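You operate a simulated robot arm through the tools that you are given. There is no shell and no other tool. Be economical: measure what you need, move in short steps, check, and stop when the job is done.

Carry out the task below with a simulated two-armed robot. There is one attempt and no reset: what you move stays moved.

TASK
Pack the yellow and blue tubes in the red box, then shut and bolt it.
Fine: hold the box still with one hand while you slide the bolt.

It is judged by the outcome, as a careful person would: the job done as asked, and still so three seconds after it is handed in. It fails if anything else is knocked over, pushed out of place, dropped, spilled or broken.

THE ROBOT
Two 7-joint arms with two-finger parallel grippers on one trunk, on a base that drives. Base frame: it is fixed to the floor where the robot stands at the start and does not move with it; the origin is under the middle of the robot, x ahead of it, y to its left, z up. Units: m, rad, N and s.
The left shoulder is at the start at [0.06, 0.144, 0.926], the right one opposite. Places, roughly: inside of the red box [0.6, 0.6, 0.9]; painted wooden lid of the red box [0.6, 0.6, 1.1]; bolt of the red box [0.5, 0.6, 1]; bolt of the green box [0.5, 0.7, 0.3]; painted wooden lid of the green box [0.6, 0.6, 0.4]. Payload 1.57 kg a hand.
Tool frame (each hand has its own): the origin (TCP) lies between the finger pads and is the grasp point; the fingertips stand 0.03 m ahead of it; z points along the fingers, y is the line along which they close. Largest opening 0.11 m; finger width 0.024, thickness 0.012; the body of the gripper, 0.048 by 0.112 m, starts 0.078 m behind the TCP.
Orientation is that of the tool frame in the base frame, as a unit quaternion [w, x, y, z]. With the fingers straight down and closing along the base's y, the tool's x points along the base's -x, its y along +y and its z along -z.

THE INTERFACE
- The arms move only by the tool apply_moves. It takes "left_series", "right_series" or both (then of equal length, played together; a hand with none holds still); each is a list of rows, each a list of 7 numbers: the shift along the tool's x, y, z in m, then the turn, a rotation vector about the tool's x, y, z in rad, then the gripper command, from -1 (fully open) to 1 (shut), values between in proportion. In form: [[dx, dy, dz, rx, ry, rz, jaw], ...]. A call has 1 to 10 rows; each row shifts and turns the commanded pose from where the row before left it, along the tool's axes as they then stand. Rows are played at 5 a second. More than 0.05 m and 0.15 rad between two rows, or a gripper value outside its range, and nothing of the call is played. Where a pose cannot be reached the arm comes as near as it can. A force on the tool above 40 N (or 10 N above the force at the start of the call, whichever is more), or a blocked arm, ends the call early, and 0.2 s more pass. The fingers move at their own pace (about 0.045 m/s each) and stop on an object; they squeeze with about 22 N. The grip force told is the motor's: it shows also when the fingers shut on nothing. Time passes only in rows, and 0.2 s behind the last, so rows that do not move let the fingers close. The reply holds the time, the measured pose of the TCP, the force on the tool along the base axes, the opening and the grip force, in the units named above and with some noise.
- Cameras (640 x 400 px; columns grow to the right, rows downward): "scene" is now at [0.0451, 0.0535, 1.5511]; the picture's right is [0.56, -0.83, 0.00], its down [-0.59, -0.40, -0.70] and it looks along [0.58, 0.39, -0.71] (base axes); focal length 294 px, centre (320, 200). "left" rides on the left gripper at [0.07, -0.016, -0.141] in its tool frame; the picture's right is [0.23, 0.97, 0.00], its down [-0.86, 0.20, -0.48] and it looks along [-0.47, 0.11, 0.88] (tool axes); focal length 222 px, centre (320, 200). "right" rides on the right gripper at [0.07, 0.016, -0.141] in its tool frame; the picture's right is [-0.23, 0.97, 0.00], its down [-0.86, -0.20, -0.48] and it looks along [-0.47, -0.11, 0.88] (tool axes); focal length 222 px, centre (320, 200). There is no depth. A picture from a camera that has moved, and an enlarged one, comes with that camera's place and axes in the base frame and with its lens. The place of the scene camera against the robot may be out by one fixed shift of up to 0.018 m in any direction.
- snapshot(camera): a new picture of that camera. The clock stands still meanwhile.
- move_column(by): slides the trunk up (or, below 0, down) by that many m; the arms and the scene camera ride with it, the base frame stays. It gives what a move gives, with no picture.
- steer(legs): drives the robot by 1 to 6 legs, each [ahead, left, turn to the left] in m, m and rad, along the robot's own axes; the way and the turn of a leg run together, so that a leg with both is an arc; at most 1.5 m and 3.142 rad a leg. The arms and the cameras ride along, it lands a little off, and it stops where it bumps. It gives what a move gives.
- pan_tilt(pan, tilt): turns the head with the scene camera to pan (to the left, within 1.501 rad either way) and tilt (down, from -0.506 to 1.204), counted from straight ahead of the robot. It gives what a move gives.
- inspect(camera, box): a new picture of the part [left, top, right, bottom] of that camera's present view, enlarged. The clock stands still meanwhile.
- job_done(): hands the job in; it is judged then, once.

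Go step by step. Nothing tells you exact positions but the pictures and the camera data: compare them with the known pose of the tool, close in by small moves and look again before you grip or let go. The budget is 120 turns and 100 pictures, counting those below and the enlarged ones. Unless the task says otherwise, let go and move clear before handing in, and close with one line.

The tools are called as a command line: name --argument value ..., lists and objects as JSON in quotes. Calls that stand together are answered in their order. apply_moves: Moves the arms, as the interface text tells. Its arguments: {"type":"object","properties":{"left_series":{"type":"array","items":{"type":"array","items":{"type":"number"}}},"right_series":{"type":"array","items":{"type":"array","items":{"type":"number"}}}},"required":[]} The other tools are called the same way: move_column (by) slides the trunk up or down; steer (legs) drives the base; pan_tilt (pan, tilt) turns the head that bears the scene camera; snapshot (camera) takes a picture; inspect (camera, box) takes an enlarged picture of a part of a camera's view; job_done () hands the job in.

At the start:

```text
t: 0.0
left_tool_pos: [0.2998, 0.351, 0.9994]
left_tcp_rot: [0.0, 0.0, 1.0, 0.0]
left_wrist_force: [0.5, 1.1, -0.3]
left_grip_width: 0.1099
left_gripper_force: 0.1
right_tool_pos: [0.3904, 0.0123, 0.9999]
right_tcp_rot: [0.0, -0.001, 1.0, 0.0]
right_wrist_force: [0.2, 1.0, 0.6]
right_grip_width: 0.11
right_gripper_force: 0.1
trunk travel left (down, up): [-0.525, 0.065]
robot x, y, heading: [0.0005, 0.0005, 0.005]
head pan, tilt: [0.595, 0.792]
```

scene: 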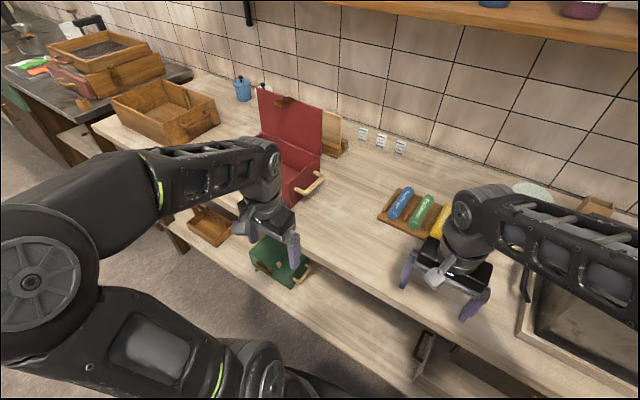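
right: 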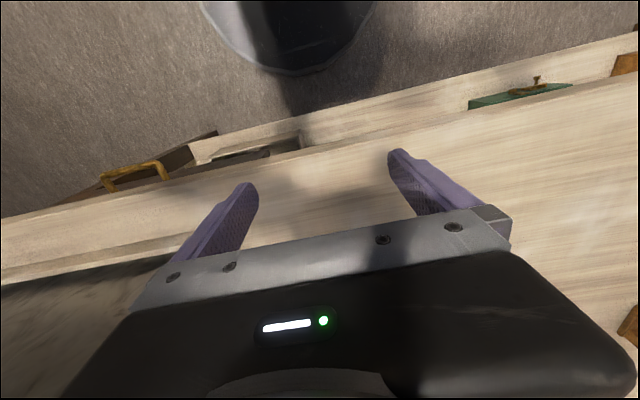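
left: 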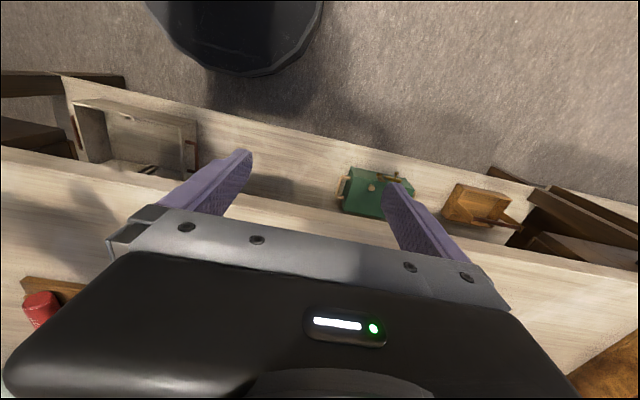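

I see the open red box on the upper counter ahead-left, and a tray with blue, green and yellow tubes to its right. I'll look closer at both.

inspect --camera "scene" --box '[220, 70, 380, 220]'

inspect --camera "scene" --box '[360, 150, 520, 270]'

```text
2.67 times, centred on (300, 145) of scene
camera zoom: at [0.0451, 0.0535, 1.5511], right [0.56, -0.83, 0.0], down [-0.59, -0.4, -0.7], along [0.58, 0.39, -0.71], focal length 785 px, centre (373, 347)
```

zoom: 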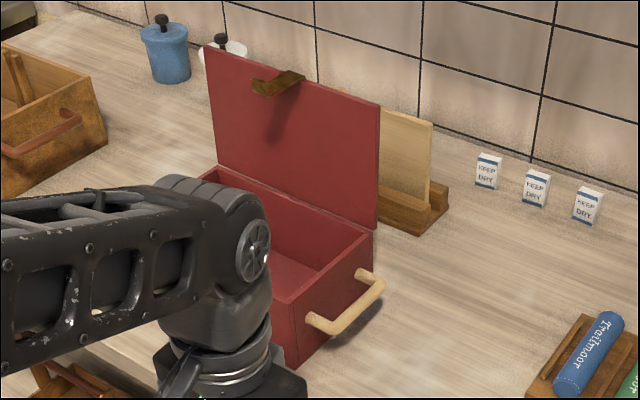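

```text
3.33 times, centred on (440, 210) of scene
camera zoom: at [0.0451, 0.0535, 1.5511], right [0.56, -0.83, 0.0], down [-0.59, -0.4, -0.7], along [0.58, 0.39, -0.71], focal length 982 px, centre (-80, 167)
```

zoom: 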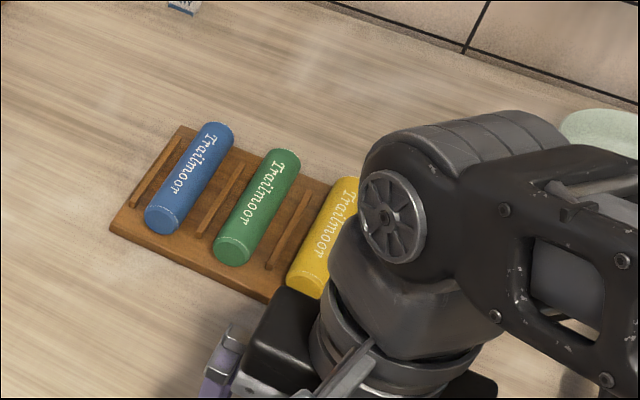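

The arms block parts of the view. I'll pan to see the bench edges and the area to the right.

pan_tilt --pan 0.1 --tilt 0.9

snapshot --camera "scene"

```text
t: 0.9
left_tool_pos: [0.3005, 0.3504, 1.0006]
left_tcp_rot: [0.0, 0.0, 1.0, 0.001]
left_wrist_force: [0.4, -0.1, 1.4]
left_grip_width: 0.1098
left_gripper_force: 0.2
right_tool_pos: [0.3908, 0.0121, 0.9999]
right_tcp_rot: [0.0, 0.0, 1.0, -0.001]
right_wrist_force: [-0.5, -0.4, 0.7]
right_grip_width: 0.1102
right_gripper_force: 0.0
trunk travel left (down, up): [-0.525, 0.065]
robot x, y, heading: [0.0011, -0.0013, 0.003]
head pan, tilt: [0.099, 0.901]
```

```text
94 pictures are left
camera scene: at [0.0532, 0.0156, 1.5427], right [0.1, -0.99, 0.0], down [-0.78, -0.08, -0.62], along [0.62, 0.06, -0.78], focal length 294 px, centre (320, 200)
```

scene: 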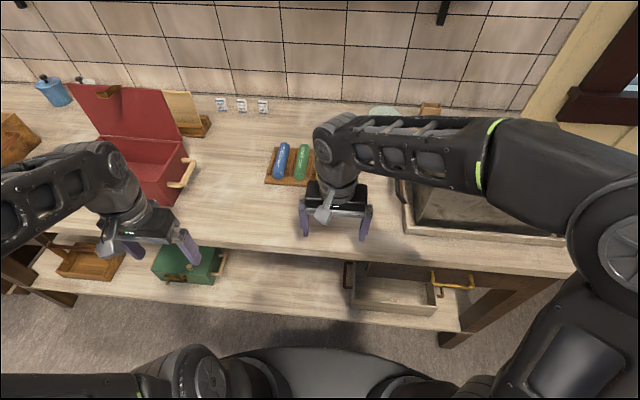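

The counter front edge is at about x≈0.46, the tubes near x≈0.73, y≈0.07–0.21, and the box around (0.6, 0.55). I'll raise the trunk for clearance and test the right hand's forward reach above the tray.

move_column --by 0.06

apply_moves --right_series '[[-0.04, 0, 0, 0, 0, 0, -1], [-0.04, 0, 0, 0, 0, 0, -1], [-0.04, 0, 0, 0, 0, 0, -1], [-0.04, 0.01, 0, 0, 0, 0, -1], [-0.04, 0.01, 0, 0, 0, 0, -1], [-0.04, 0.01, 0, 0, 0, 0, -1]]'

snapshot --camera "right"

```text
t: 1.9
left_tool_pos: [0.2989, 0.3506, 1.0598]
left_tcp_rot: [0.001, 0.001, 1.0, 0.0]
left_wrist_force: [-0.1, 0.0, 0.1]
left_grip_width: 0.1099
left_gripper_force: 0.0
right_tool_pos: [0.3909, 0.0122, 1.0592]
right_tcp_rot: [0.0, 0.0, 1.0, 0.001]
right_wrist_force: [-0.1, -0.2, -0.5]
right_grip_width: 0.11
right_gripper_force: 0.1
trunk travel left (down, up): [-0.585, 0.005]
robot x, y, heading: [-0.0017, -0.0005, -0.004]
head pan, tilt: [0.099, 0.901]
```

```text
t: 3.3
left_tool_pos: [0.2993, 0.3496, 1.06]
left_tcp_rot: [0.0, 0.0, 1.0, 0.001]
left_wrist_force: [-1.0, 0.4, -0.2]
left_grip_width: 0.1099
left_gripper_force: 0.0
right_tool_pos: [0.5981, 0.0342, 1.0606]
right_tcp_rot: [0.0, -0.001, 1.0, 0.001]
right_wrist_force: [-1.1, -0.6, 0.5]
right_grip_width: 0.1102
right_gripper_force: 0.1
right hand out of reach, approached as far as the arm can: row 6
trunk travel left (down, up): [-0.585, 0.005]
robot x, y, heading: [-0.0002, -0.0018, 0.007]
head pan, tilt: [0.099, 0.901]
```

```text
93 pictures are left
camera right: at [0.5279, 0.0508, 1.2027], right [0.23, 0.97, 0.0], down [0.85, -0.2, 0.48], along [0.47, -0.11, -0.88], focal length 222 px, centre (320, 200)
```

right: 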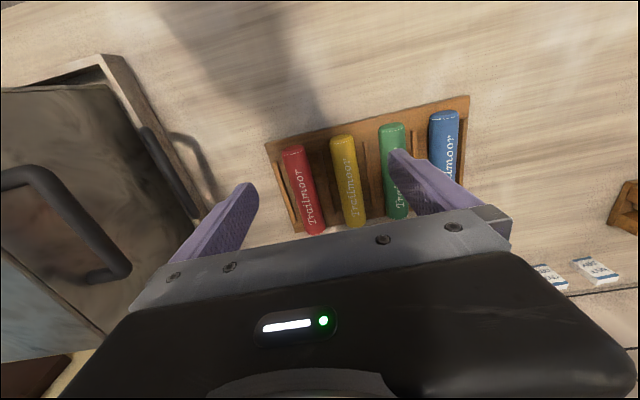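

Reach at this height is about 0.6 m ahead. The tray holds red, yellow, green and blue tubes. I'll shift the hand for a stereo measurement.

apply_moves --right_series '[[0.04, 0.04, 0, 0, 0, 0, -1], [0.04, 0.04, 0, 0, 0, 0, -1], [0.02, 0.04, 0, 0, 0, 0, -1]]'

snapshot --camera "right"

```text
refused: row 1 steps farther than a row can; nothing moved
```

```text
92 pictures are left
camera right: at [0.5279, 0.0508, 1.2027], right [0.23, 0.97, 0.0], down [0.85, -0.2, 0.48], along [0.47, -0.11, -0.88], focal length 222 px, centre (320, 200)
```

right: 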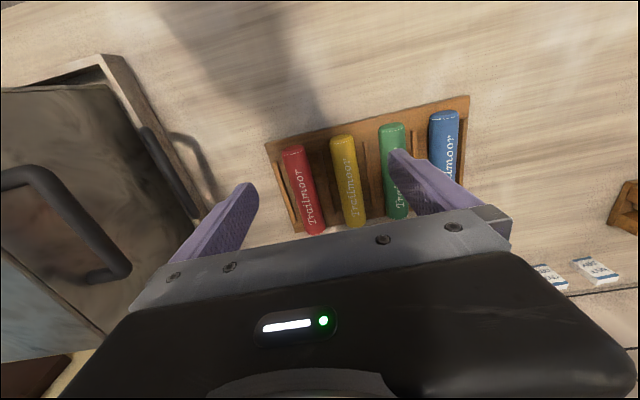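

The step was too long, so I'll repeat it with smaller rows.

apply_moves --right_series '[[0.03, 0.035, 0, 0, 0, 0, -1], [0.03, 0.035, 0, 0, 0, 0, -1], [0.03, 0.035, 0, 0, 0, 0, -1], [0.03, 0.035, 0, 0, 0, 0, -1]]'

snapshot --camera "right"

```text
t: 4.3
left_tool_pos: [0.2995, 0.3508, 1.059]
left_tcp_rot: [0.0, 0.0, 1.0, 0.0]
left_wrist_force: [-0.8, -0.3, -0.1]
left_grip_width: 0.1101
left_gripper_force: 0.0
right_tool_pos: [0.4816, 0.175, 1.0601]
right_tcp_rot: [0.002, 0.0, 1.0, 0.0]
right_wrist_force: [0.2, 0.8, 0.0]
right_grip_width: 0.1097
right_gripper_force: 0.0
trunk travel left (down, up): [-0.585, 0.005]
robot x, y, heading: [-0.0004, -0.0013, -0.0]
head pan, tilt: [0.099, 0.901]
```

```text
91 pictures are left
camera right: at [0.4113, 0.1907, 1.2027], right [0.23, 0.97, 0.0], down [0.85, -0.2, 0.48], along [0.47, -0.11, -0.88], focal length 222 px, centre (320, 200)
```

right: 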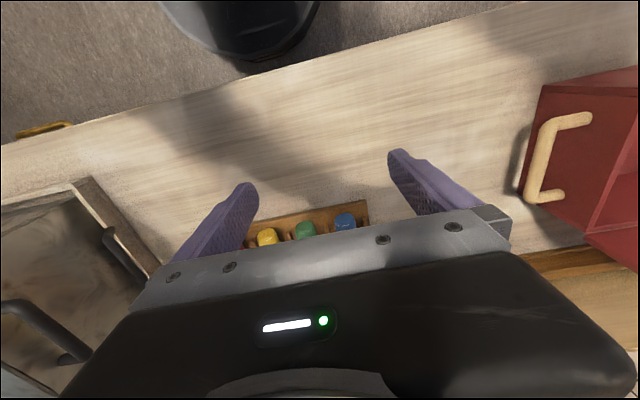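

Stereo gives tube tops at z≈0.925, tube centres near x≈0.66 with red y≈0, yellow 0.062, green 0.122, blue 0.183. I'll drive 0.10 m ahead and hover over yellow.

steer --legs '[[0.1, 0, 0]]'

apply_moves --right_series '[[0, -0.04, 0, 0, 0, 0, -0.2], [0, -0.04, 0, 0, 0, 0, -0.2], [-0.02, -0.033, 0.02, 0, 0, 0, -0.2], [-0.01, 0, 0.03, 0, 0, 0, -0.2]]'

snapshot --camera "right"

snapshot --camera "scene"

```text
t: 5.5
left_tool_pos: [0.4005, 0.3511, 1.0591]
left_tcp_rot: [-0.001, 0.0, 1.0, 0.0]
left_wrist_force: [1.2, 0.4, 0.0]
left_grip_width: 0.1098
left_gripper_force: 0.1
right_tool_pos: [0.5825, 0.173, 1.059]
right_tcp_rot: [-0.001, -0.001, 1.0, 0.0]
right_wrist_force: [0.3, 0.2, -0.7]
right_grip_width: 0.1104
right_gripper_force: 0.1
trunk travel left (down, up): [-0.585, 0.005]
robot x, y, heading: [0.096, -0.0006, 0.003]
head pan, tilt: [0.099, 0.901]
```

```text
t: 6.5
left_tool_pos: [0.4001, 0.3509, 1.0587]
left_tcp_rot: [0.001, 0.0, 1.0, -0.001]
left_wrist_force: [-0.4, -0.2, -0.4]
left_grip_width: 0.1098
left_gripper_force: 0.2
right_tool_pos: [0.614, 0.062, 1.0104]
right_tcp_rot: [0.0, 0.0, 1.0, 0.0]
right_wrist_force: [-0.3, 0.8, -0.8]
right_grip_width: 0.0659
right_gripper_force: 0.1
trunk travel left (down, up): [-0.585, 0.005]
robot x, y, heading: [0.0982, -0.001, 0.001]
head pan, tilt: [0.099, 0.901]
```

```text
90 pictures are left
camera right: at [0.5435, 0.0777, 1.1527], right [0.23, 0.97, 0.0], down [0.85, -0.2, 0.48], along [0.47, -0.11, -0.88], focal length 222 px, centre (320, 200)
```

right: 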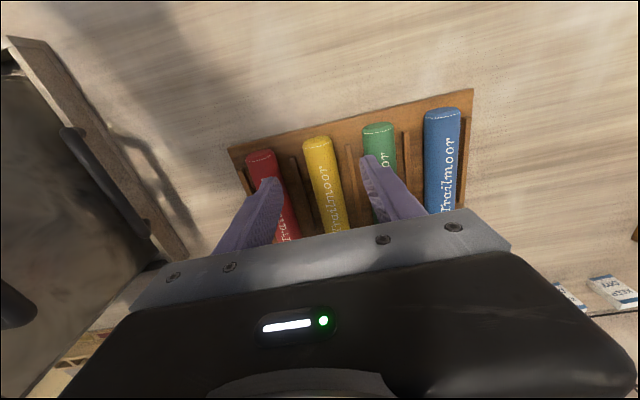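

```text
89 pictures are left
camera scene: at [0.1531, 0.0163, 1.6027], right [0.1, -1.0, 0.0], down [-0.78, -0.08, -0.62], along [0.62, 0.06, -0.78], focal length 294 px, centre (320, 200)
```

scene: 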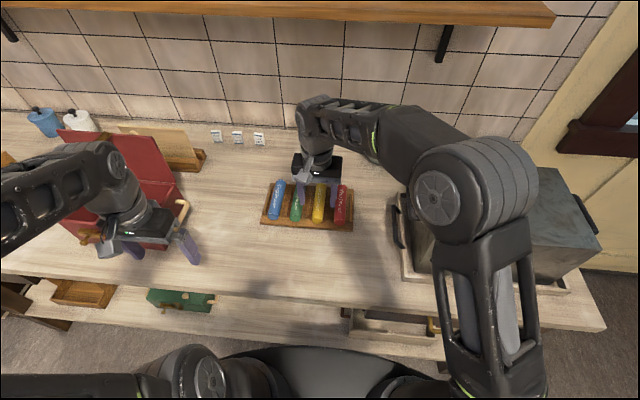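

inspect --camera "scene" --box '[240, 160, 380, 248]'

inspect --camera "right" --box '[220, 70, 480, 232]'

```text
4.55 times, centred on (310, 204) of scene
camera zoom: at [0.1531, 0.0163, 1.6027], right [0.1, -1.0, 0.0], down [-0.78, -0.08, -0.62], along [0.62, 0.06, -0.78], focal length 1338 px, centre (366, 182)
```

zoom: 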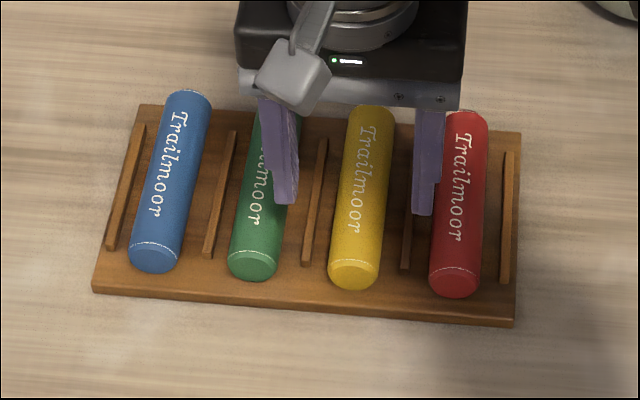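

```text
2.46 times, centred on (350, 151) of right
camera zoom: at [0.5435, 0.0777, 1.1527], right [0.23, 0.97, 0.0], down [0.85, -0.2, 0.48], along [0.47, -0.11, -0.88], focal length 547 px, centre (246, 321)
```

zoom: 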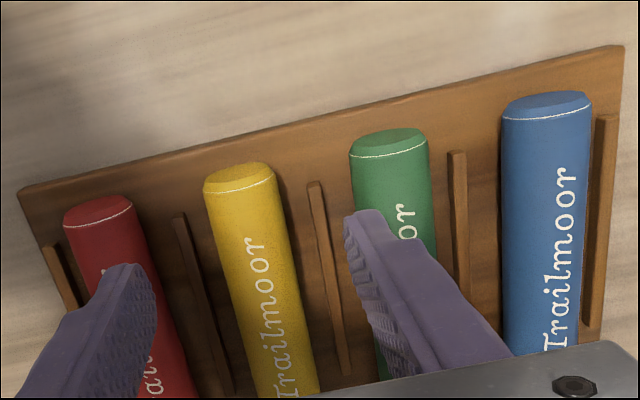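

The ridges are thin and low, and the tube diameter is about 0.031. I'll move over yellow's middle and descend partway with the fingers at about 0.05 m.

apply_moves --right_series '[[-0.046, -0.001, 0, 0, 0, 0, 0.09], [0, 0, 0.03, 0, 0, 0, 0.09], [0, 0, 0.025, 0, 0, 0, 0.09], [0, 0, 0, 0, 0, 0, 0.09]]'

inspect --camera "scene" --box '[240, 140, 380, 228]'

snapshot --camera "right"

```text
t: 7.5
left_tool_pos: [0.3986, 0.3508, 1.06]
left_tcp_rot: [0.0, 0.0, 1.0, 0.0]
left_wrist_force: [0.8, -0.5, -0.3]
left_grip_width: 0.1101
left_gripper_force: 0.1
right_tool_pos: [0.6574, 0.0589, 0.9532]
right_tcp_rot: [0.0, 0.001, 1.0, 0.0]
right_wrist_force: [0.1, -0.4, 0.2]
right_grip_width: 0.0502
right_gripper_force: 0.3
trunk travel left (down, up): [-0.585, 0.005]
robot x, y, heading: [0.1013, -0.0027, 0.003]
head pan, tilt: [0.099, 0.901]
```

```text
4.55 times, centred on (310, 184) of scene
camera zoom: at [0.1521, 0.0154, 1.6027], right [0.1, -1.0, 0.0], down [-0.78, -0.08, -0.62], along [0.62, 0.06, -0.78], focal length 1338 px, centre (366, 273)
```

zoom: 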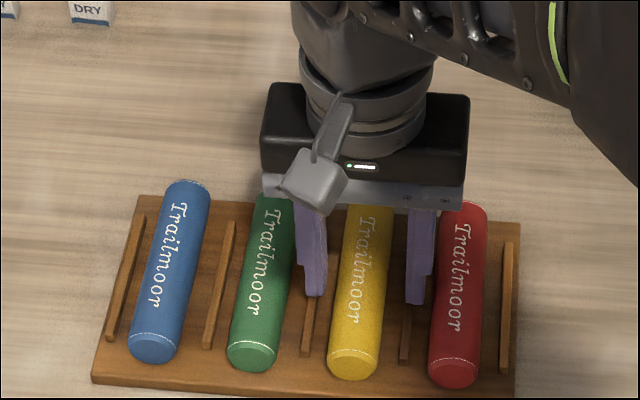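

```text
85 pictures are left
camera right: at [0.5871, 0.0749, 1.0957], right [0.23, 0.97, 0.0], down [0.85, -0.2, 0.48], along [0.47, -0.11, -0.88], focal length 222 px, centre (320, 200)
```

right: 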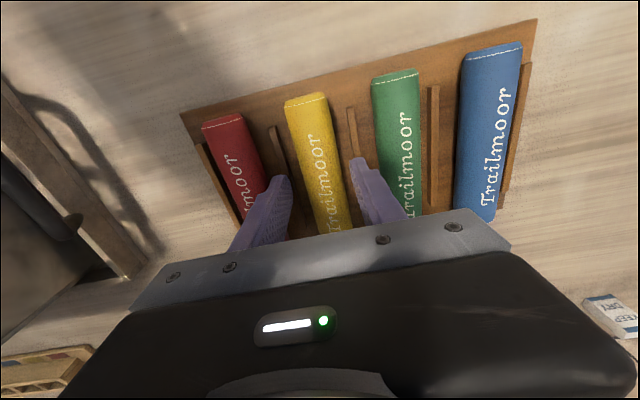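

The fingers straddle yellow cleanly. I'll descend a bit more and close.

apply_moves --right_series '[[0, 0.002, 0.009, 0, 0, 0, 0.09], [0, 0, 0.008, 0, 0, 0, 0.09], [0, 0, 0, 0, 0, 0, 1], [0, 0, 0, 0, 0, 0, 1], [0, 0, 0, 0, 0, 0, 1]]'

snapshot --camera "right"

```text
t: 8.1
left_tool_pos: [0.3984, 0.3497, 1.0605]
left_tcp_rot: [0.001, 0.001, 1.0, 0.0]
left_wrist_force: [1.4, 0.2, 0.3]
left_grip_width: 0.1099
left_gripper_force: 0.0
right_tool_pos: [0.6566, 0.0616, 0.9507]
right_tcp_rot: [0.005, 0.0, 1.0, 0.004]
right_wrist_force: [-13.1, -4.8, 19.5]
right_grip_width: 0.0547
right_gripper_force: 2.9
trunk travel left (down, up): [-0.585, 0.005]
robot x, y, heading: [0.1012, -0.0004, -0.003]
head pan, tilt: [0.099, 0.901]
stopped in row 2 (right hand): the force on the tool passed its limit (the readings are from after the stop); the commanded pose is now the measured one
```

```text
84 pictures are left
camera right: at [0.5855, 0.0774, 1.0916], right [0.23, 0.97, 0.01], down [0.85, -0.2, 0.49], along [0.48, -0.1, -0.87], focal length 222 px, centre (320, 200)
```

right: 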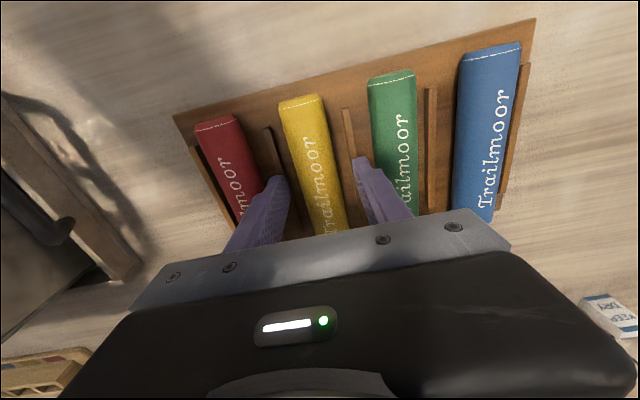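

Contact at z≈0.95, probably on a ridge. I'll lift slightly and look in close-up to judge ridge height and finger fit.

apply_moves --right_series '[[0, 0, -0.01, 0, 0, 0, 0.09], [0, 0, 0, 0, 0, 0, 0.3]]'

inspect --camera "right" --box '[220, 80, 440, 250]'

inspect --camera "scene" --box '[280, 170, 360, 230]'

```text
t: 8.7
left_tool_pos: [0.3986, 0.3495, 1.0597]
left_tcp_rot: [0.0, -0.001, 1.0, 0.0]
left_wrist_force: [-0.2, 0.2, -0.1]
left_grip_width: 0.1101
left_gripper_force: 0.1
right_tool_pos: [0.6606, 0.0627, 0.9559]
right_tcp_rot: [0.006, 0.0, 1.0, 0.002]
right_wrist_force: [-0.5, 0.4, -0.3]
right_grip_width: 0.0388
right_gripper_force: 0.0
trunk travel left (down, up): [-0.585, 0.005]
robot x, y, heading: [0.0983, -0.0026, -0.0]
head pan, tilt: [0.099, 0.901]
```

```text
2.35 times, centred on (330, 165) of right
camera zoom: at [0.5882, 0.0776, 1.0983], right [0.23, 0.97, 0.01], down [0.85, -0.2, 0.49], along [0.48, -0.1, -0.87], focal length 523 px, centre (296, 282)
```

zoom: 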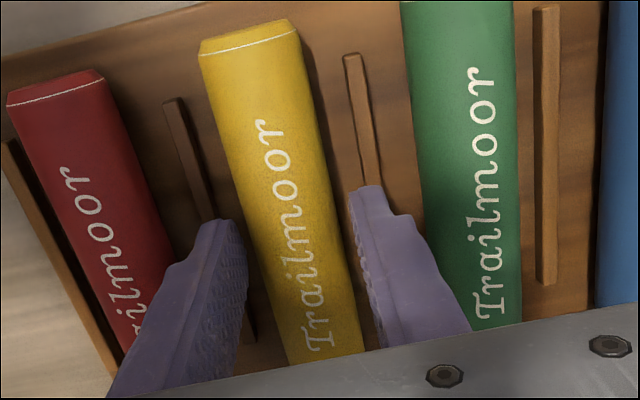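

```text
6.67 times, centred on (320, 200) of scene
camera zoom: at [0.1528, 0.0154, 1.6026], right [0.1, -1.0, 0.0], down [-0.78, -0.08, -0.62], along [0.62, 0.06, -0.78], focal length 1963 px, centre (320, 200)
```

zoom: 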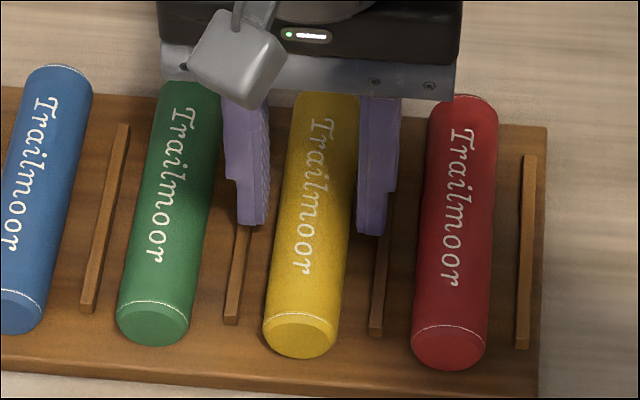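

The thin fingertips at 0.039 m opening look like they fit between the tube and the ridges. I'll descend gently with that opening.

apply_moves --right_series '[[0, 0, 0.006, 0, 0, 0, 0.32], [0, 0, 0.005, 0, 0, 0, 0.32], [0, 0, 0.004, 0, 0, 0, 0.32], [0, 0, 0.003, 0, 0, 0, 0.32]]'

```text
t: 9.5
left_tool_pos: [0.3982, 0.3507, 1.0603]
left_tcp_rot: [0.0, 0.0, 1.0, 0.0]
left_wrist_force: [-0.5, 0.3, -0.2]
left_grip_width: 0.1097
left_gripper_force: 0.0
right_tool_pos: [0.6583, 0.0615, 0.9513]
right_tcp_rot: [0.011, 0.001, 1.0, 0.006]
right_wrist_force: [-10.7, -3.0, 18.3]
right_grip_width: 0.0407
right_gripper_force: 2.0
trunk travel left (down, up): [-0.585, 0.005]
robot x, y, heading: [0.1023, 0.0004, -0.002]
head pan, tilt: [0.099, 0.901]
stopped in row 4 (right hand): the force on the tool passed its limit (the readings are from after the stop); the commanded pose is now the measured one
```

inspect --camera "scene" --box '[280, 170, 360, 230]'

inspect --camera "right" --box '[220, 80, 440, 250]'

```text
6.67 times, centred on (320, 200) of scene
camera zoom: at [0.1499, 0.0148, 1.6029], right [0.1, -1.0, 0.0], down [-0.78, -0.08, -0.62], along [0.62, 0.06, -0.78], focal length 1963 px, centre (320, 200)
```

zoom: 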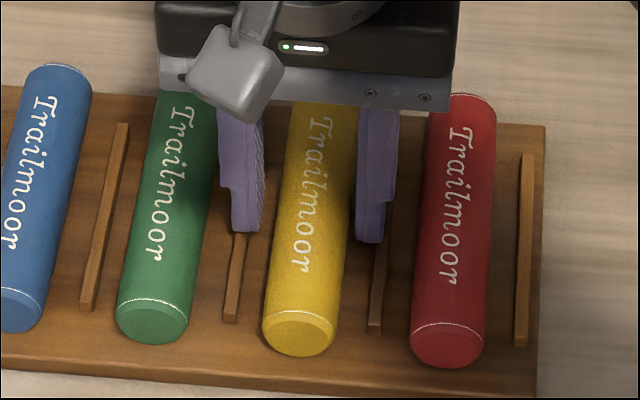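

```text
2.35 times, centred on (330, 165) of right
camera zoom: at [0.587, 0.078, 1.0912], right [0.23, 0.97, 0.01], down [0.85, -0.21, 0.49], along [0.48, -0.1, -0.87], focal length 523 px, centre (296, 282)
```

zoom: 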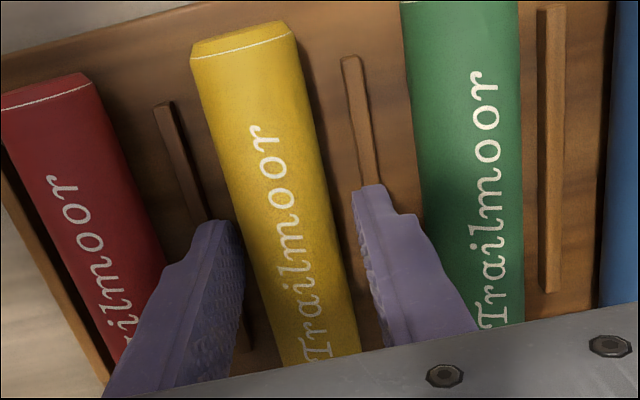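

The tip rests on the ridge, whose top is at about 0.92, so the tips already reach just below the tube's widest line. I'll lift 2 mm and close here.

apply_moves --right_series '[[0, 0.001, -0.003, 0, 0, 0, 0.32], [0, 0, 0, 0, 0, 0, 1], [0, 0, 0, 0, 0, 0, 1], [0, 0, 0, 0, 0, 0, 1]]'

inspect --camera "scene" --box '[280, 170, 360, 230]'

```text
t: 10.5
left_tool_pos: [0.3994, 0.3506, 1.06]
left_tcp_rot: [0.0, -0.001, 1.0, 0.0]
left_wrist_force: [-0.8, 0.0, 0.0]
left_grip_width: 0.1103
left_gripper_force: 0.0
right_tool_pos: [0.6618, 0.0639, 0.9508]
right_tcp_rot: [0.009, 0.0, 1.0, 0.005]
right_wrist_force: [0.2, -0.1, 0.6]
right_grip_width: 0.0293
right_gripper_force: 22.1
trunk travel left (down, up): [-0.585, 0.005]
robot x, y, heading: [0.0987, -0.0022, 0.002]
head pan, tilt: [0.099, 0.901]
```

```text
6.67 times, centred on (320, 200) of scene
camera zoom: at [0.1528, 0.0154, 1.6026], right [0.1, -1.0, 0.0], down [-0.78, -0.08, -0.62], along [0.62, 0.06, -0.78], focal length 1963 px, centre (320, 200)
```

zoom: 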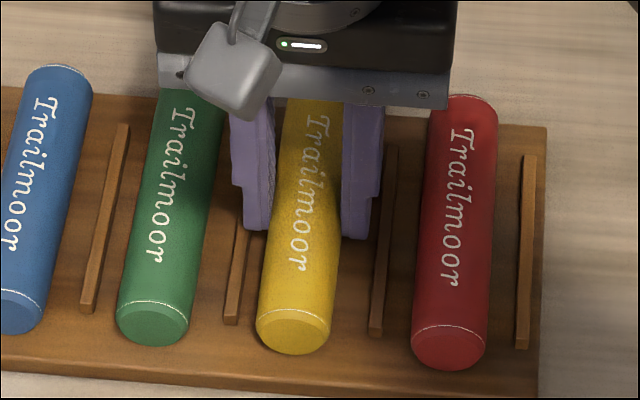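

Yellow is gripped at 0.029 m. I'll lift it and check.

apply_moves --right_series '[[0, 0, -0.01, 0, 0, 0, 1], [0, 0, -0.03, 0, 0, 0, 1], [0, 0, -0.04, 0, 0, 0, 1], [0, 0, -0.04, 0, 0, 0, 1], [0.03, 0, -0.03, 0, 0, 0, 1], [0.04, 0, -0.02, 0, 0, 0, 1], [0.04, 0, 0, 0, 0, 0, 1]]'

pan_tilt --pan 0.6 --tilt 0.8

snapshot --camera "scene"

snapshot --camera "right"

snapshot --camera "left"

```text
t: 12.1
left_tool_pos: [0.3976, 0.3504, 1.0604]
left_tcp_rot: [-0.001, 0.0, 1.0, 0.0]
left_wrist_force: [-0.5, 0.5, 0.5]
left_grip_width: 0.1102
left_gripper_force: 0.0
right_tool_pos: [0.5463, 0.063, 1.1187]
right_tcp_rot: [0.011, 0.0, 1.0, 0.004]
right_wrist_force: [-0.6, 0.3, -0.2]
right_grip_width: 0.0
right_gripper_force: 20.6
trunk travel left (down, up): [-0.585, 0.005]
robot x, y, heading: [0.0992, 0.0014, -0.001]
head pan, tilt: [0.099, 0.901]
```

```text
t: 13.0
left_tool_pos: [0.3989, 0.3498, 1.0596]
left_tcp_rot: [0.0, 0.0, 1.0, 0.001]
left_wrist_force: [0.2, -0.1, -0.2]
left_grip_width: 0.1099
left_gripper_force: 0.0
right_tool_pos: [0.5477, 0.0638, 1.1177]
right_tcp_rot: [0.009, 0.001, 1.0, 0.005]
right_wrist_force: [-0.1, -0.3, -0.2]
right_grip_width: 0.0
right_gripper_force: 21.7
trunk travel left (down, up): [-0.585, 0.005]
robot x, y, heading: [0.103, -0.0031, -0.001]
head pan, tilt: [0.6, 0.799]
```

```text
78 pictures are left
camera scene: at [0.1442, 0.0534, 1.6106], right [0.56, -0.83, 0.0], down [-0.59, -0.4, -0.7], along [0.58, 0.39, -0.72], focal length 294 px, centre (320, 200)
```

scene: 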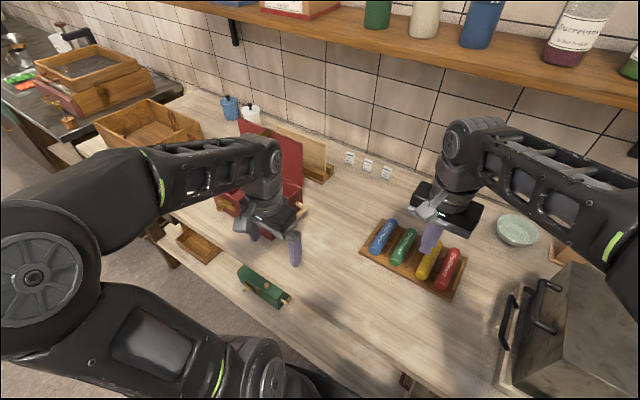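

```text
77 pictures are left
camera right: at [0.4754, 0.079, 1.2591], right [0.23, 0.97, 0.01], down [0.85, -0.2, 0.49], along [0.48, -0.1, -0.87], focal length 222 px, centre (320, 200)
```

right: 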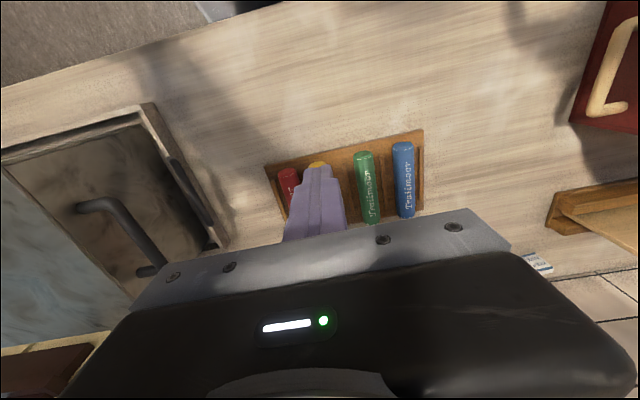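

```text
76 pictures are left
camera left: at [0.3286, 0.3346, 1.2002], right [-0.23, 0.97, 0.0], down [0.86, 0.2, 0.48], along [0.47, 0.11, -0.88], focal length 222 px, centre (320, 200)
```

left: 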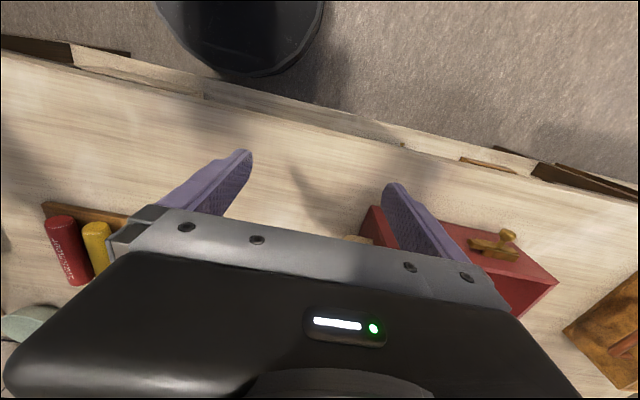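

The tube slipped and stayed in the tray because my grip was above its widest line. I'll check that it's undisturbed.

inspect --camera "scene" --box '[350, 210, 480, 300]'

inspect --camera "left" --box '[300, 160, 580, 340]'

```text
4.44 times, centred on (415, 255) of scene
camera zoom: at [0.1442, 0.0534, 1.6106], right [0.56, -0.83, 0.0], down [-0.59, -0.4, -0.7], along [0.58, 0.39, -0.72], focal length 1309 px, centre (-102, -44)
```

zoom: 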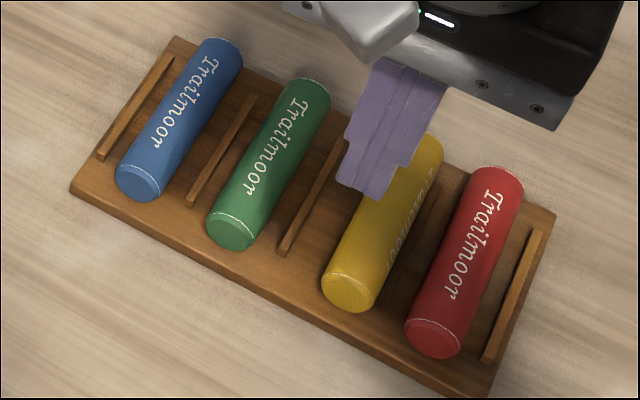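

```text
2.22 times, centred on (440, 250) of left
camera zoom: at [0.3286, 0.3346, 1.2002], right [-0.23, 0.97, 0.0], down [0.86, 0.2, 0.48], along [0.47, 0.11, -0.88], focal length 494 px, centre (53, 89)
```

zoom: 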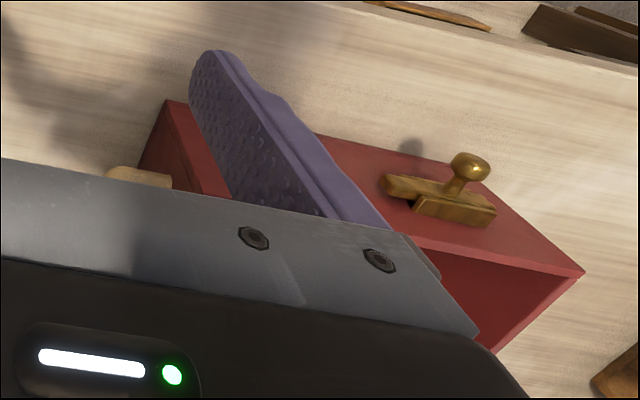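

Yellow only rolled slightly; it's still in its slot. The ridges stop about 15 mm short of the tube's near end, so I'll try gripping there, where the fingers can go lower.

apply_moves --right_series '[[-0.03, 0, 0.03, 0.01, 0.02, 0, 0.15], [-0.025, 0, 0.04, 0, 0, 0, 0.15], [0, 0, 0.04, 0, 0, 0, 0.15], [0, 0, 0.035, 0, 0, 0, 0.15], [0, 0, 0, 0, 0, 0, 0.15]]'

inspect --camera "right" --box '[180, 60, 460, 240]'

inspect --camera "scene" --box '[350, 210, 480, 300]'

```text
t: 14.2
left_tool_pos: [0.3982, 0.3516, 1.0593]
left_tcp_rot: [0.001, -0.001, 1.0, 0.0]
left_wrist_force: [0.5, -0.4, -0.3]
left_grip_width: 0.1104
left_gripper_force: 0.0
right_tool_pos: [0.6034, 0.0619, 0.9745]
right_tcp_rot: [0.0, 0.001, 1.0, 0.0]
right_wrist_force: [-0.3, -0.3, -0.1]
right_grip_width: 0.0469
right_gripper_force: 0.0
trunk travel left (down, up): [-0.585, 0.005]
robot x, y, heading: [0.0957, -0.003, 0.002]
head pan, tilt: [0.6, 0.799]
```

```text
2.22 times, centred on (320, 150) of right
camera zoom: at [0.5349, 0.0799, 1.1162], right [0.23, 0.97, 0.0], down [0.85, -0.2, 0.48], along [0.47, -0.11, -0.88], focal length 494 px, centre (320, 311)
```

zoom: 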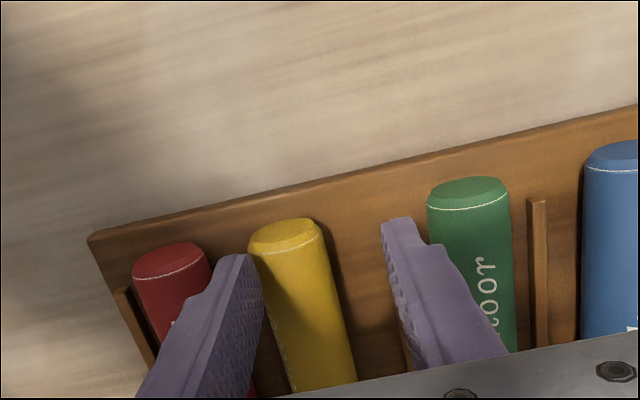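

```text
4.44 times, centred on (415, 255) of scene
camera zoom: at [0.1438, 0.0534, 1.6106], right [0.56, -0.83, 0.0], down [-0.59, -0.4, -0.7], along [0.58, 0.39, -0.72], focal length 1309 px, centre (-102, -44)
```

zoom: 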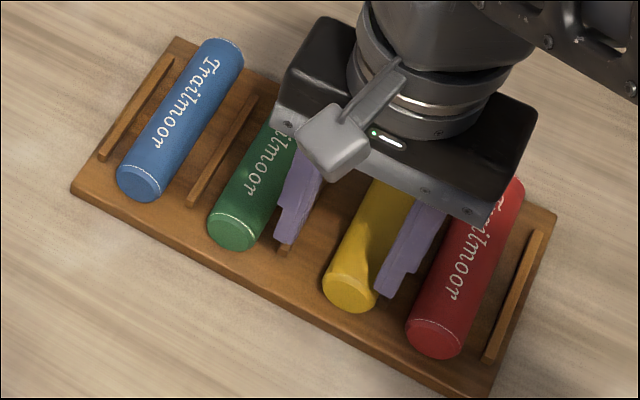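

Yellow has rolled about 1 cm toward red (y≈0.051). I'll realign and descend at its near end, where no ridge interferes.

apply_moves --right_series '[[0.001, -0.0105, 0, 0, 0, -0.0, 0.22], [0, 0, 0.012, 0, 0, 0, 0.22], [0, 0, 0.008, 0, 0, 0, 0.22]]'

inspect --camera "right" --box '[180, 60, 460, 240]'

inspect --camera "scene" --box '[400, 230, 480, 290]'

```text
t: 15.0
left_tool_pos: [0.3997, 0.3509, 1.0606]
left_tcp_rot: [0.0, 0.001, 1.0, 0.0]
left_wrist_force: [-0.4, 0.1, 0.1]
left_grip_width: 0.11
left_gripper_force: 0.0
right_tool_pos: [0.6042, 0.0514, 0.9544]
right_tcp_rot: [0.0, 0.001, 1.0, 0.0]
right_wrist_force: [-0.3, -0.2, 0.1]
right_grip_width: 0.043
right_gripper_force: 0.1
trunk travel left (down, up): [-0.585, 0.005]
robot x, y, heading: [0.0988, -0.0003, 0.003]
head pan, tilt: [0.6, 0.799]
```

```text
2.22 times, centred on (320, 150) of right
camera zoom: at [0.5335, 0.069, 1.096], right [0.23, 0.97, 0.0], down [0.85, -0.2, 0.48], along [0.47, -0.11, -0.88], focal length 494 px, centre (320, 311)
```

zoom: 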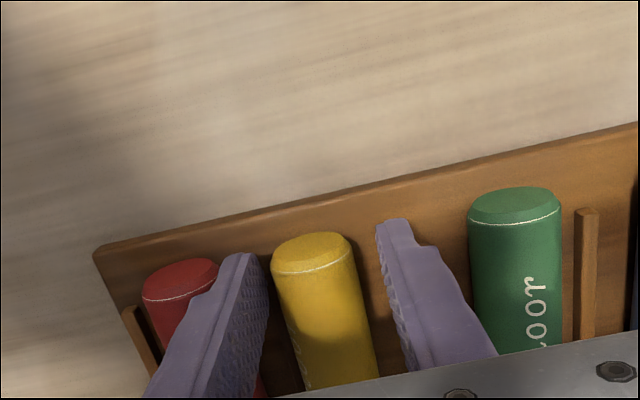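

```text
6.67 times, centred on (440, 260) of scene
camera zoom: at [0.144, 0.0533, 1.6106], right [0.56, -0.83, 0.0], down [-0.59, -0.4, -0.7], along [0.58, 0.39, -0.72], focal length 1963 px, centre (-480, -200)
```

zoom: 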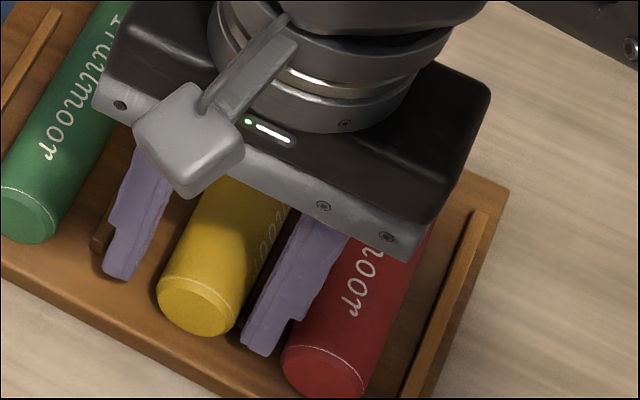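

Alignment looks good. I'll back off 4 mm toward the tube end to clear the ridge ends and descend further.

apply_moves --right_series '[[0.004, 0.0005, 0.004, 0, 0, 0, 0.24], [0, 0, 0.004, 0, 0, 0, 0.24], [0, 0, 0.004, 0, 0, 0, 0.24], [0, 0, 0.003, 0, 0, 0, 0.24], [0, 0, 0.002, 0, 0, 0, 0.24]]'

```text
t: 15.8
left_tool_pos: [0.3979, 0.3493, 1.0601]
left_tcp_rot: [0.001, 0.0, 1.0, 0.0]
left_wrist_force: [-0.1, 0.2, -0.5]
left_grip_width: 0.1101
left_gripper_force: 0.1
right_tool_pos: [0.6, 0.0544, 0.949]
right_tcp_rot: [0.003, 0.001, 1.0, 0.003]
right_wrist_force: [-12.3, -2.8, 19.5]
right_grip_width: 0.0449
right_gripper_force: 1.6
trunk travel left (down, up): [-0.585, 0.005]
robot x, y, heading: [0.101, 0.0028, -0.004]
head pan, tilt: [0.6, 0.799]
stopped in row 3 (right hand): the force on the tool passed its limit (the readings are from after the stop); the commanded pose is now the measured one
```

inspect --camera "scene" --box '[410, 240, 460, 280]'

snapshot --camera "scene"

inspect --camera "left" --box '[0, 150, 200, 300]'

```text
10.00 times, centred on (435, 260) of scene
camera zoom: at [0.1414, 0.0529, 1.6108], right [0.56, -0.83, 0.0], down [-0.59, -0.4, -0.7], along [0.58, 0.39, -0.72], focal length 2944 px, centre (-830, -400)
```

zoom: 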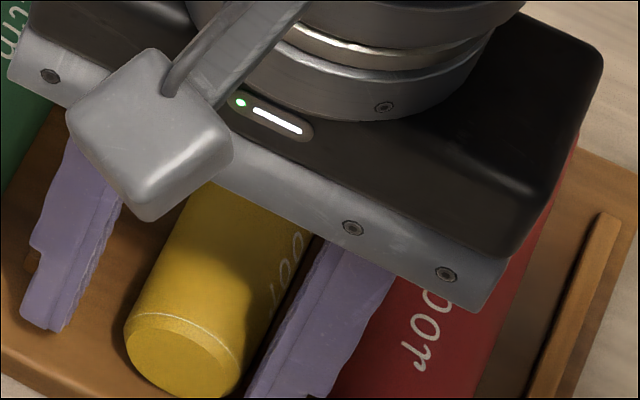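

```text
68 pictures are left
camera scene: at [0.1414, 0.0529, 1.6108], right [0.56, -0.83, 0.0], down [-0.59, -0.4, -0.7], along [0.58, 0.39, -0.72], focal length 294 px, centre (320, 200)
```

scene: 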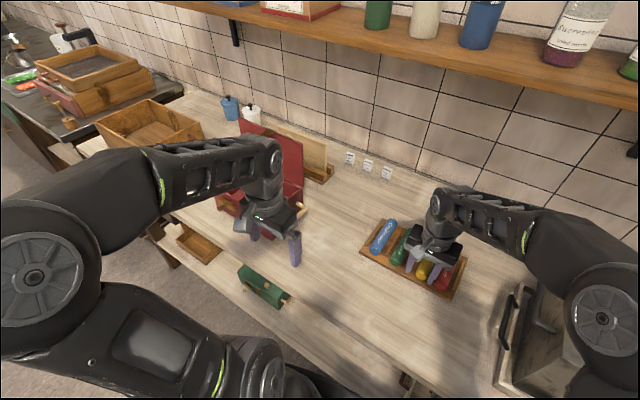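

```text
2.67 times, centred on (100, 225) of left
camera zoom: at [0.3266, 0.3341, 1.2009], right [-0.23, 0.97, 0.0], down [0.85, 0.2, 0.48], along [0.47, 0.11, -0.88], focal length 592 px, centre (907, 133)
```

zoom: 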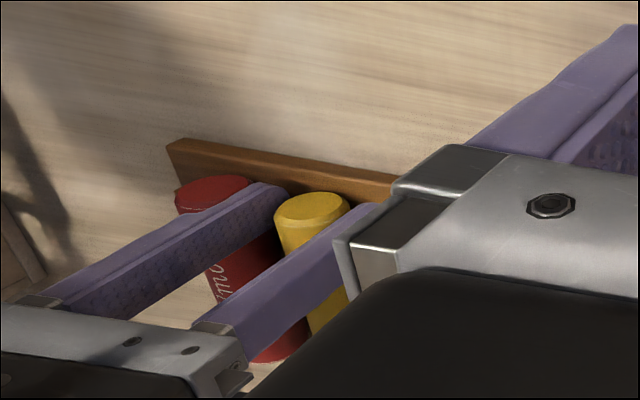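

The tips seem to rest on the tray itself, giving a tray top of about 0.92. I'll close here just to read the width and see where the pads contact.

apply_moves --right_series '[[0, -0.001, -0.001, 0, 0, 0, 0.24], [0, 0, 0, 0, 0, 0, 0.6], [0, 0, 0, 0, 0, 0, 1], [0, 0, 0, 0, 0, 0, 1]]'

inspect --camera "left" --box '[0, 150, 200, 300]'

inspect --camera "right" --box '[180, 60, 460, 240]'

```text
t: 16.8
left_tool_pos: [0.3977, 0.3489, 1.0609]
left_tcp_rot: [0.001, 0.001, 1.0, 0.0]
left_wrist_force: [-0.4, -0.3, 0.4]
left_grip_width: 0.1102
left_gripper_force: 0.0
right_tool_pos: [0.5986, 0.0524, 0.9506]
right_tcp_rot: [0.006, 0.001, 1.0, 0.003]
right_wrist_force: [-3.6, -8.8, 19.8]
right_grip_width: 0.0302
right_gripper_force: 21.8
trunk travel left (down, up): [-0.585, 0.005]
robot x, y, heading: [0.0984, -0.0021, 0.001]
head pan, tilt: [0.6, 0.799]
```

```text
2.67 times, centred on (100, 225) of left
camera zoom: at [0.3271, 0.3334, 1.201], right [-0.23, 0.97, 0.0], down [0.85, 0.2, 0.48], along [0.47, 0.11, -0.88], focal length 592 px, centre (907, 133)
```

zoom: 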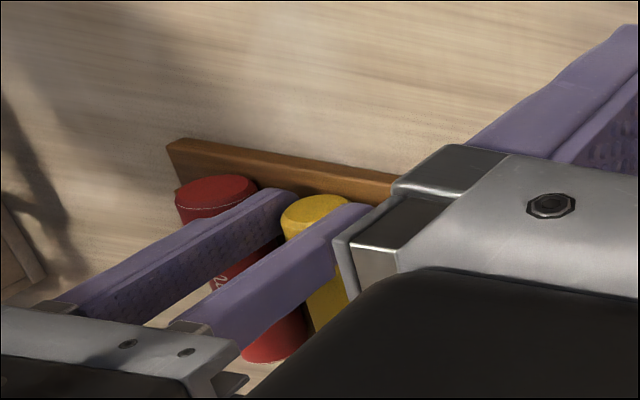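

```text
2.22 times, centred on (320, 150) of right
camera zoom: at [0.5298, 0.0682, 1.0913], right [0.23, 0.97, 0.01], down [0.85, -0.2, 0.49], along [0.48, -0.1, -0.87], focal length 494 px, centre (320, 311)
```

zoom: 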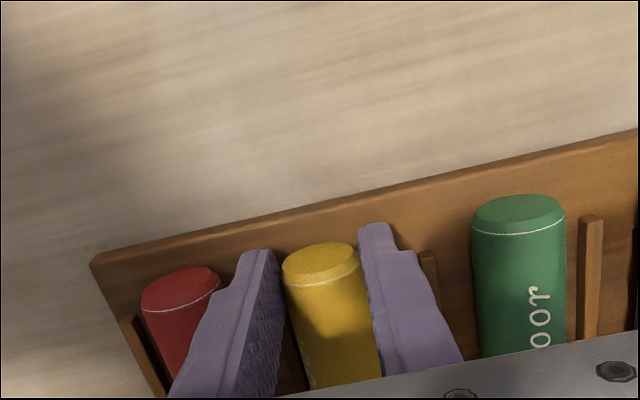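

The pads hold the tube's full width (0.030). I'll release, go to the tube's middle and regrip there with a slow lift.

apply_moves --right_series '[[0, 0, 0, 0, 0, 0, 0.2], [0, 0, 0, 0, 0, 0, 0.2], [0, 0, -0.03, 0.003, 0.006, 0, 0.2], [-0.03, 0, 0, 0.003, 0.006, 0, 0.2], [-0.03, 0, 0, 0, 0, 0, 0.2], [0, 0, 0.01, 0, 0, 0, 0.2]]'

inspect --camera "right" --box '[180, 60, 460, 240]'

inspect --camera "scene" --box '[400, 220, 480, 280]'

```text
t: 18.2
left_tool_pos: [0.3998, 0.3493, 1.0594]
left_tcp_rot: [0.001, 0.0, 1.0, 0.001]
left_wrist_force: [0.2, -0.1, -0.4]
left_grip_width: 0.1098
left_gripper_force: 0.0
right_tool_pos: [0.6603, 0.0523, 0.9684]
right_tcp_rot: [-0.003, 0.001, 1.0, -0.001]
right_wrist_force: [-0.2, 0.3, 0.9]
right_grip_width: 0.0442
right_gripper_force: 0.1
trunk travel left (down, up): [-0.585, 0.005]
robot x, y, heading: [0.0991, -0.0019, 0.002]
head pan, tilt: [0.6, 0.799]
```

```text
2.22 times, centred on (320, 150) of right
camera zoom: at [0.5916, 0.0692, 1.1112], right [0.23, 0.97, 0.0], down [0.86, -0.2, 0.47], along [0.46, -0.11, -0.88], focal length 494 px, centre (320, 311)
```

zoom: 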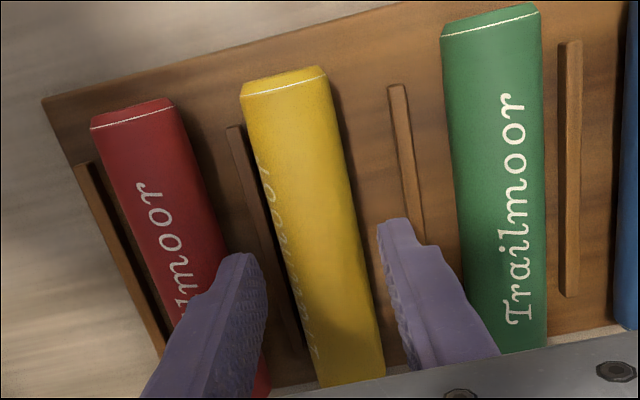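

```text
6.67 times, centred on (440, 250) of scene
camera zoom: at [0.1442, 0.0535, 1.6106], right [0.56, -0.83, 0.0], down [-0.59, -0.4, -0.7], along [0.58, 0.39, -0.72], focal length 1963 px, centre (-480, -133)
```

zoom: 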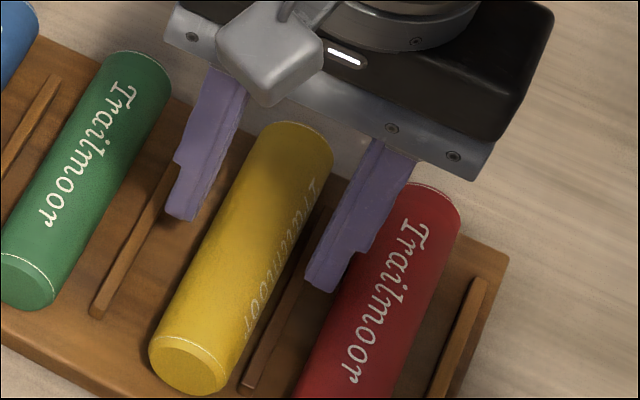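

Yellow's middle is at y≈0.0555. I'll descend to just above the tray, close, and lift slowly.

apply_moves --right_series '[[0, 0.003, 0.008, 0, 0, 0, 0.2], [0, 0, 0.006, 0, 0, 0, 0.2], [0, 0, 0, 0, 0, 0, 0.6], [0, 0, 0, 0, 0, 0, 1], [0, 0, 0, 0, 0, 0, 1], [0, 0, 0, 0, 0, 0, 1]]'

apply_moves --right_series '[[0, 0, -0.004, 0, 0, 0, 1], [0, 0, -0.004, 0, 0, 0, 1], [0, 0, -0.004, 0, 0, 0, 1]]'

inspect --camera "scene" --box '[400, 220, 480, 280]'

```text
t: 19.6
left_tool_pos: [0.3996, 0.3508, 1.0596]
left_tcp_rot: [0.001, 0.0, 1.0, -0.001]
left_wrist_force: [0.0, -0.6, 1.1]
left_grip_width: 0.1099
left_gripper_force: 0.1
right_tool_pos: [0.6605, 0.0555, 0.9538]
right_tcp_rot: [-0.003, 0.001, 1.0, -0.001]
right_wrist_force: [0.6, -0.5, 0.3]
right_grip_width: 0.0299
right_gripper_force: 21.7
trunk travel left (down, up): [-0.585, 0.005]
robot x, y, heading: [0.0976, -0.0012, -0.0]
head pan, tilt: [0.6, 0.799]
```

```text
t: 20.4
left_tool_pos: [0.4001, 0.3493, 1.0602]
left_tcp_rot: [0.0, 0.001, 1.0, 0.001]
left_wrist_force: [-0.5, -0.4, -0.5]
left_grip_width: 0.1101
left_gripper_force: 0.0
right_tool_pos: [0.6592, 0.0556, 0.9662]
right_tcp_rot: [-0.002, 0.001, 1.0, -0.001]
right_wrist_force: [-1.2, -0.4, 0.1]
right_grip_width: 0.0299
right_gripper_force: 22.1
trunk travel left (down, up): [-0.585, 0.005]
robot x, y, heading: [0.0976, -0.0024, 0.002]
head pan, tilt: [0.6, 0.799]
```

```text
6.67 times, centred on (440, 250) of scene
camera zoom: at [0.1441, 0.0535, 1.6106], right [0.56, -0.83, 0.0], down [-0.59, -0.4, -0.7], along [0.58, 0.39, -0.72], focal length 1963 px, centre (-480, -133)
```

zoom: 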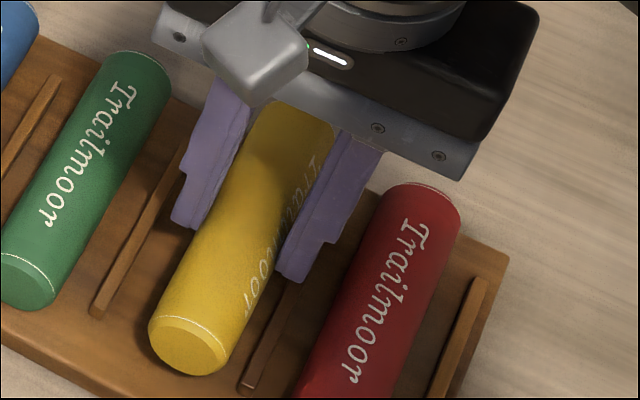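

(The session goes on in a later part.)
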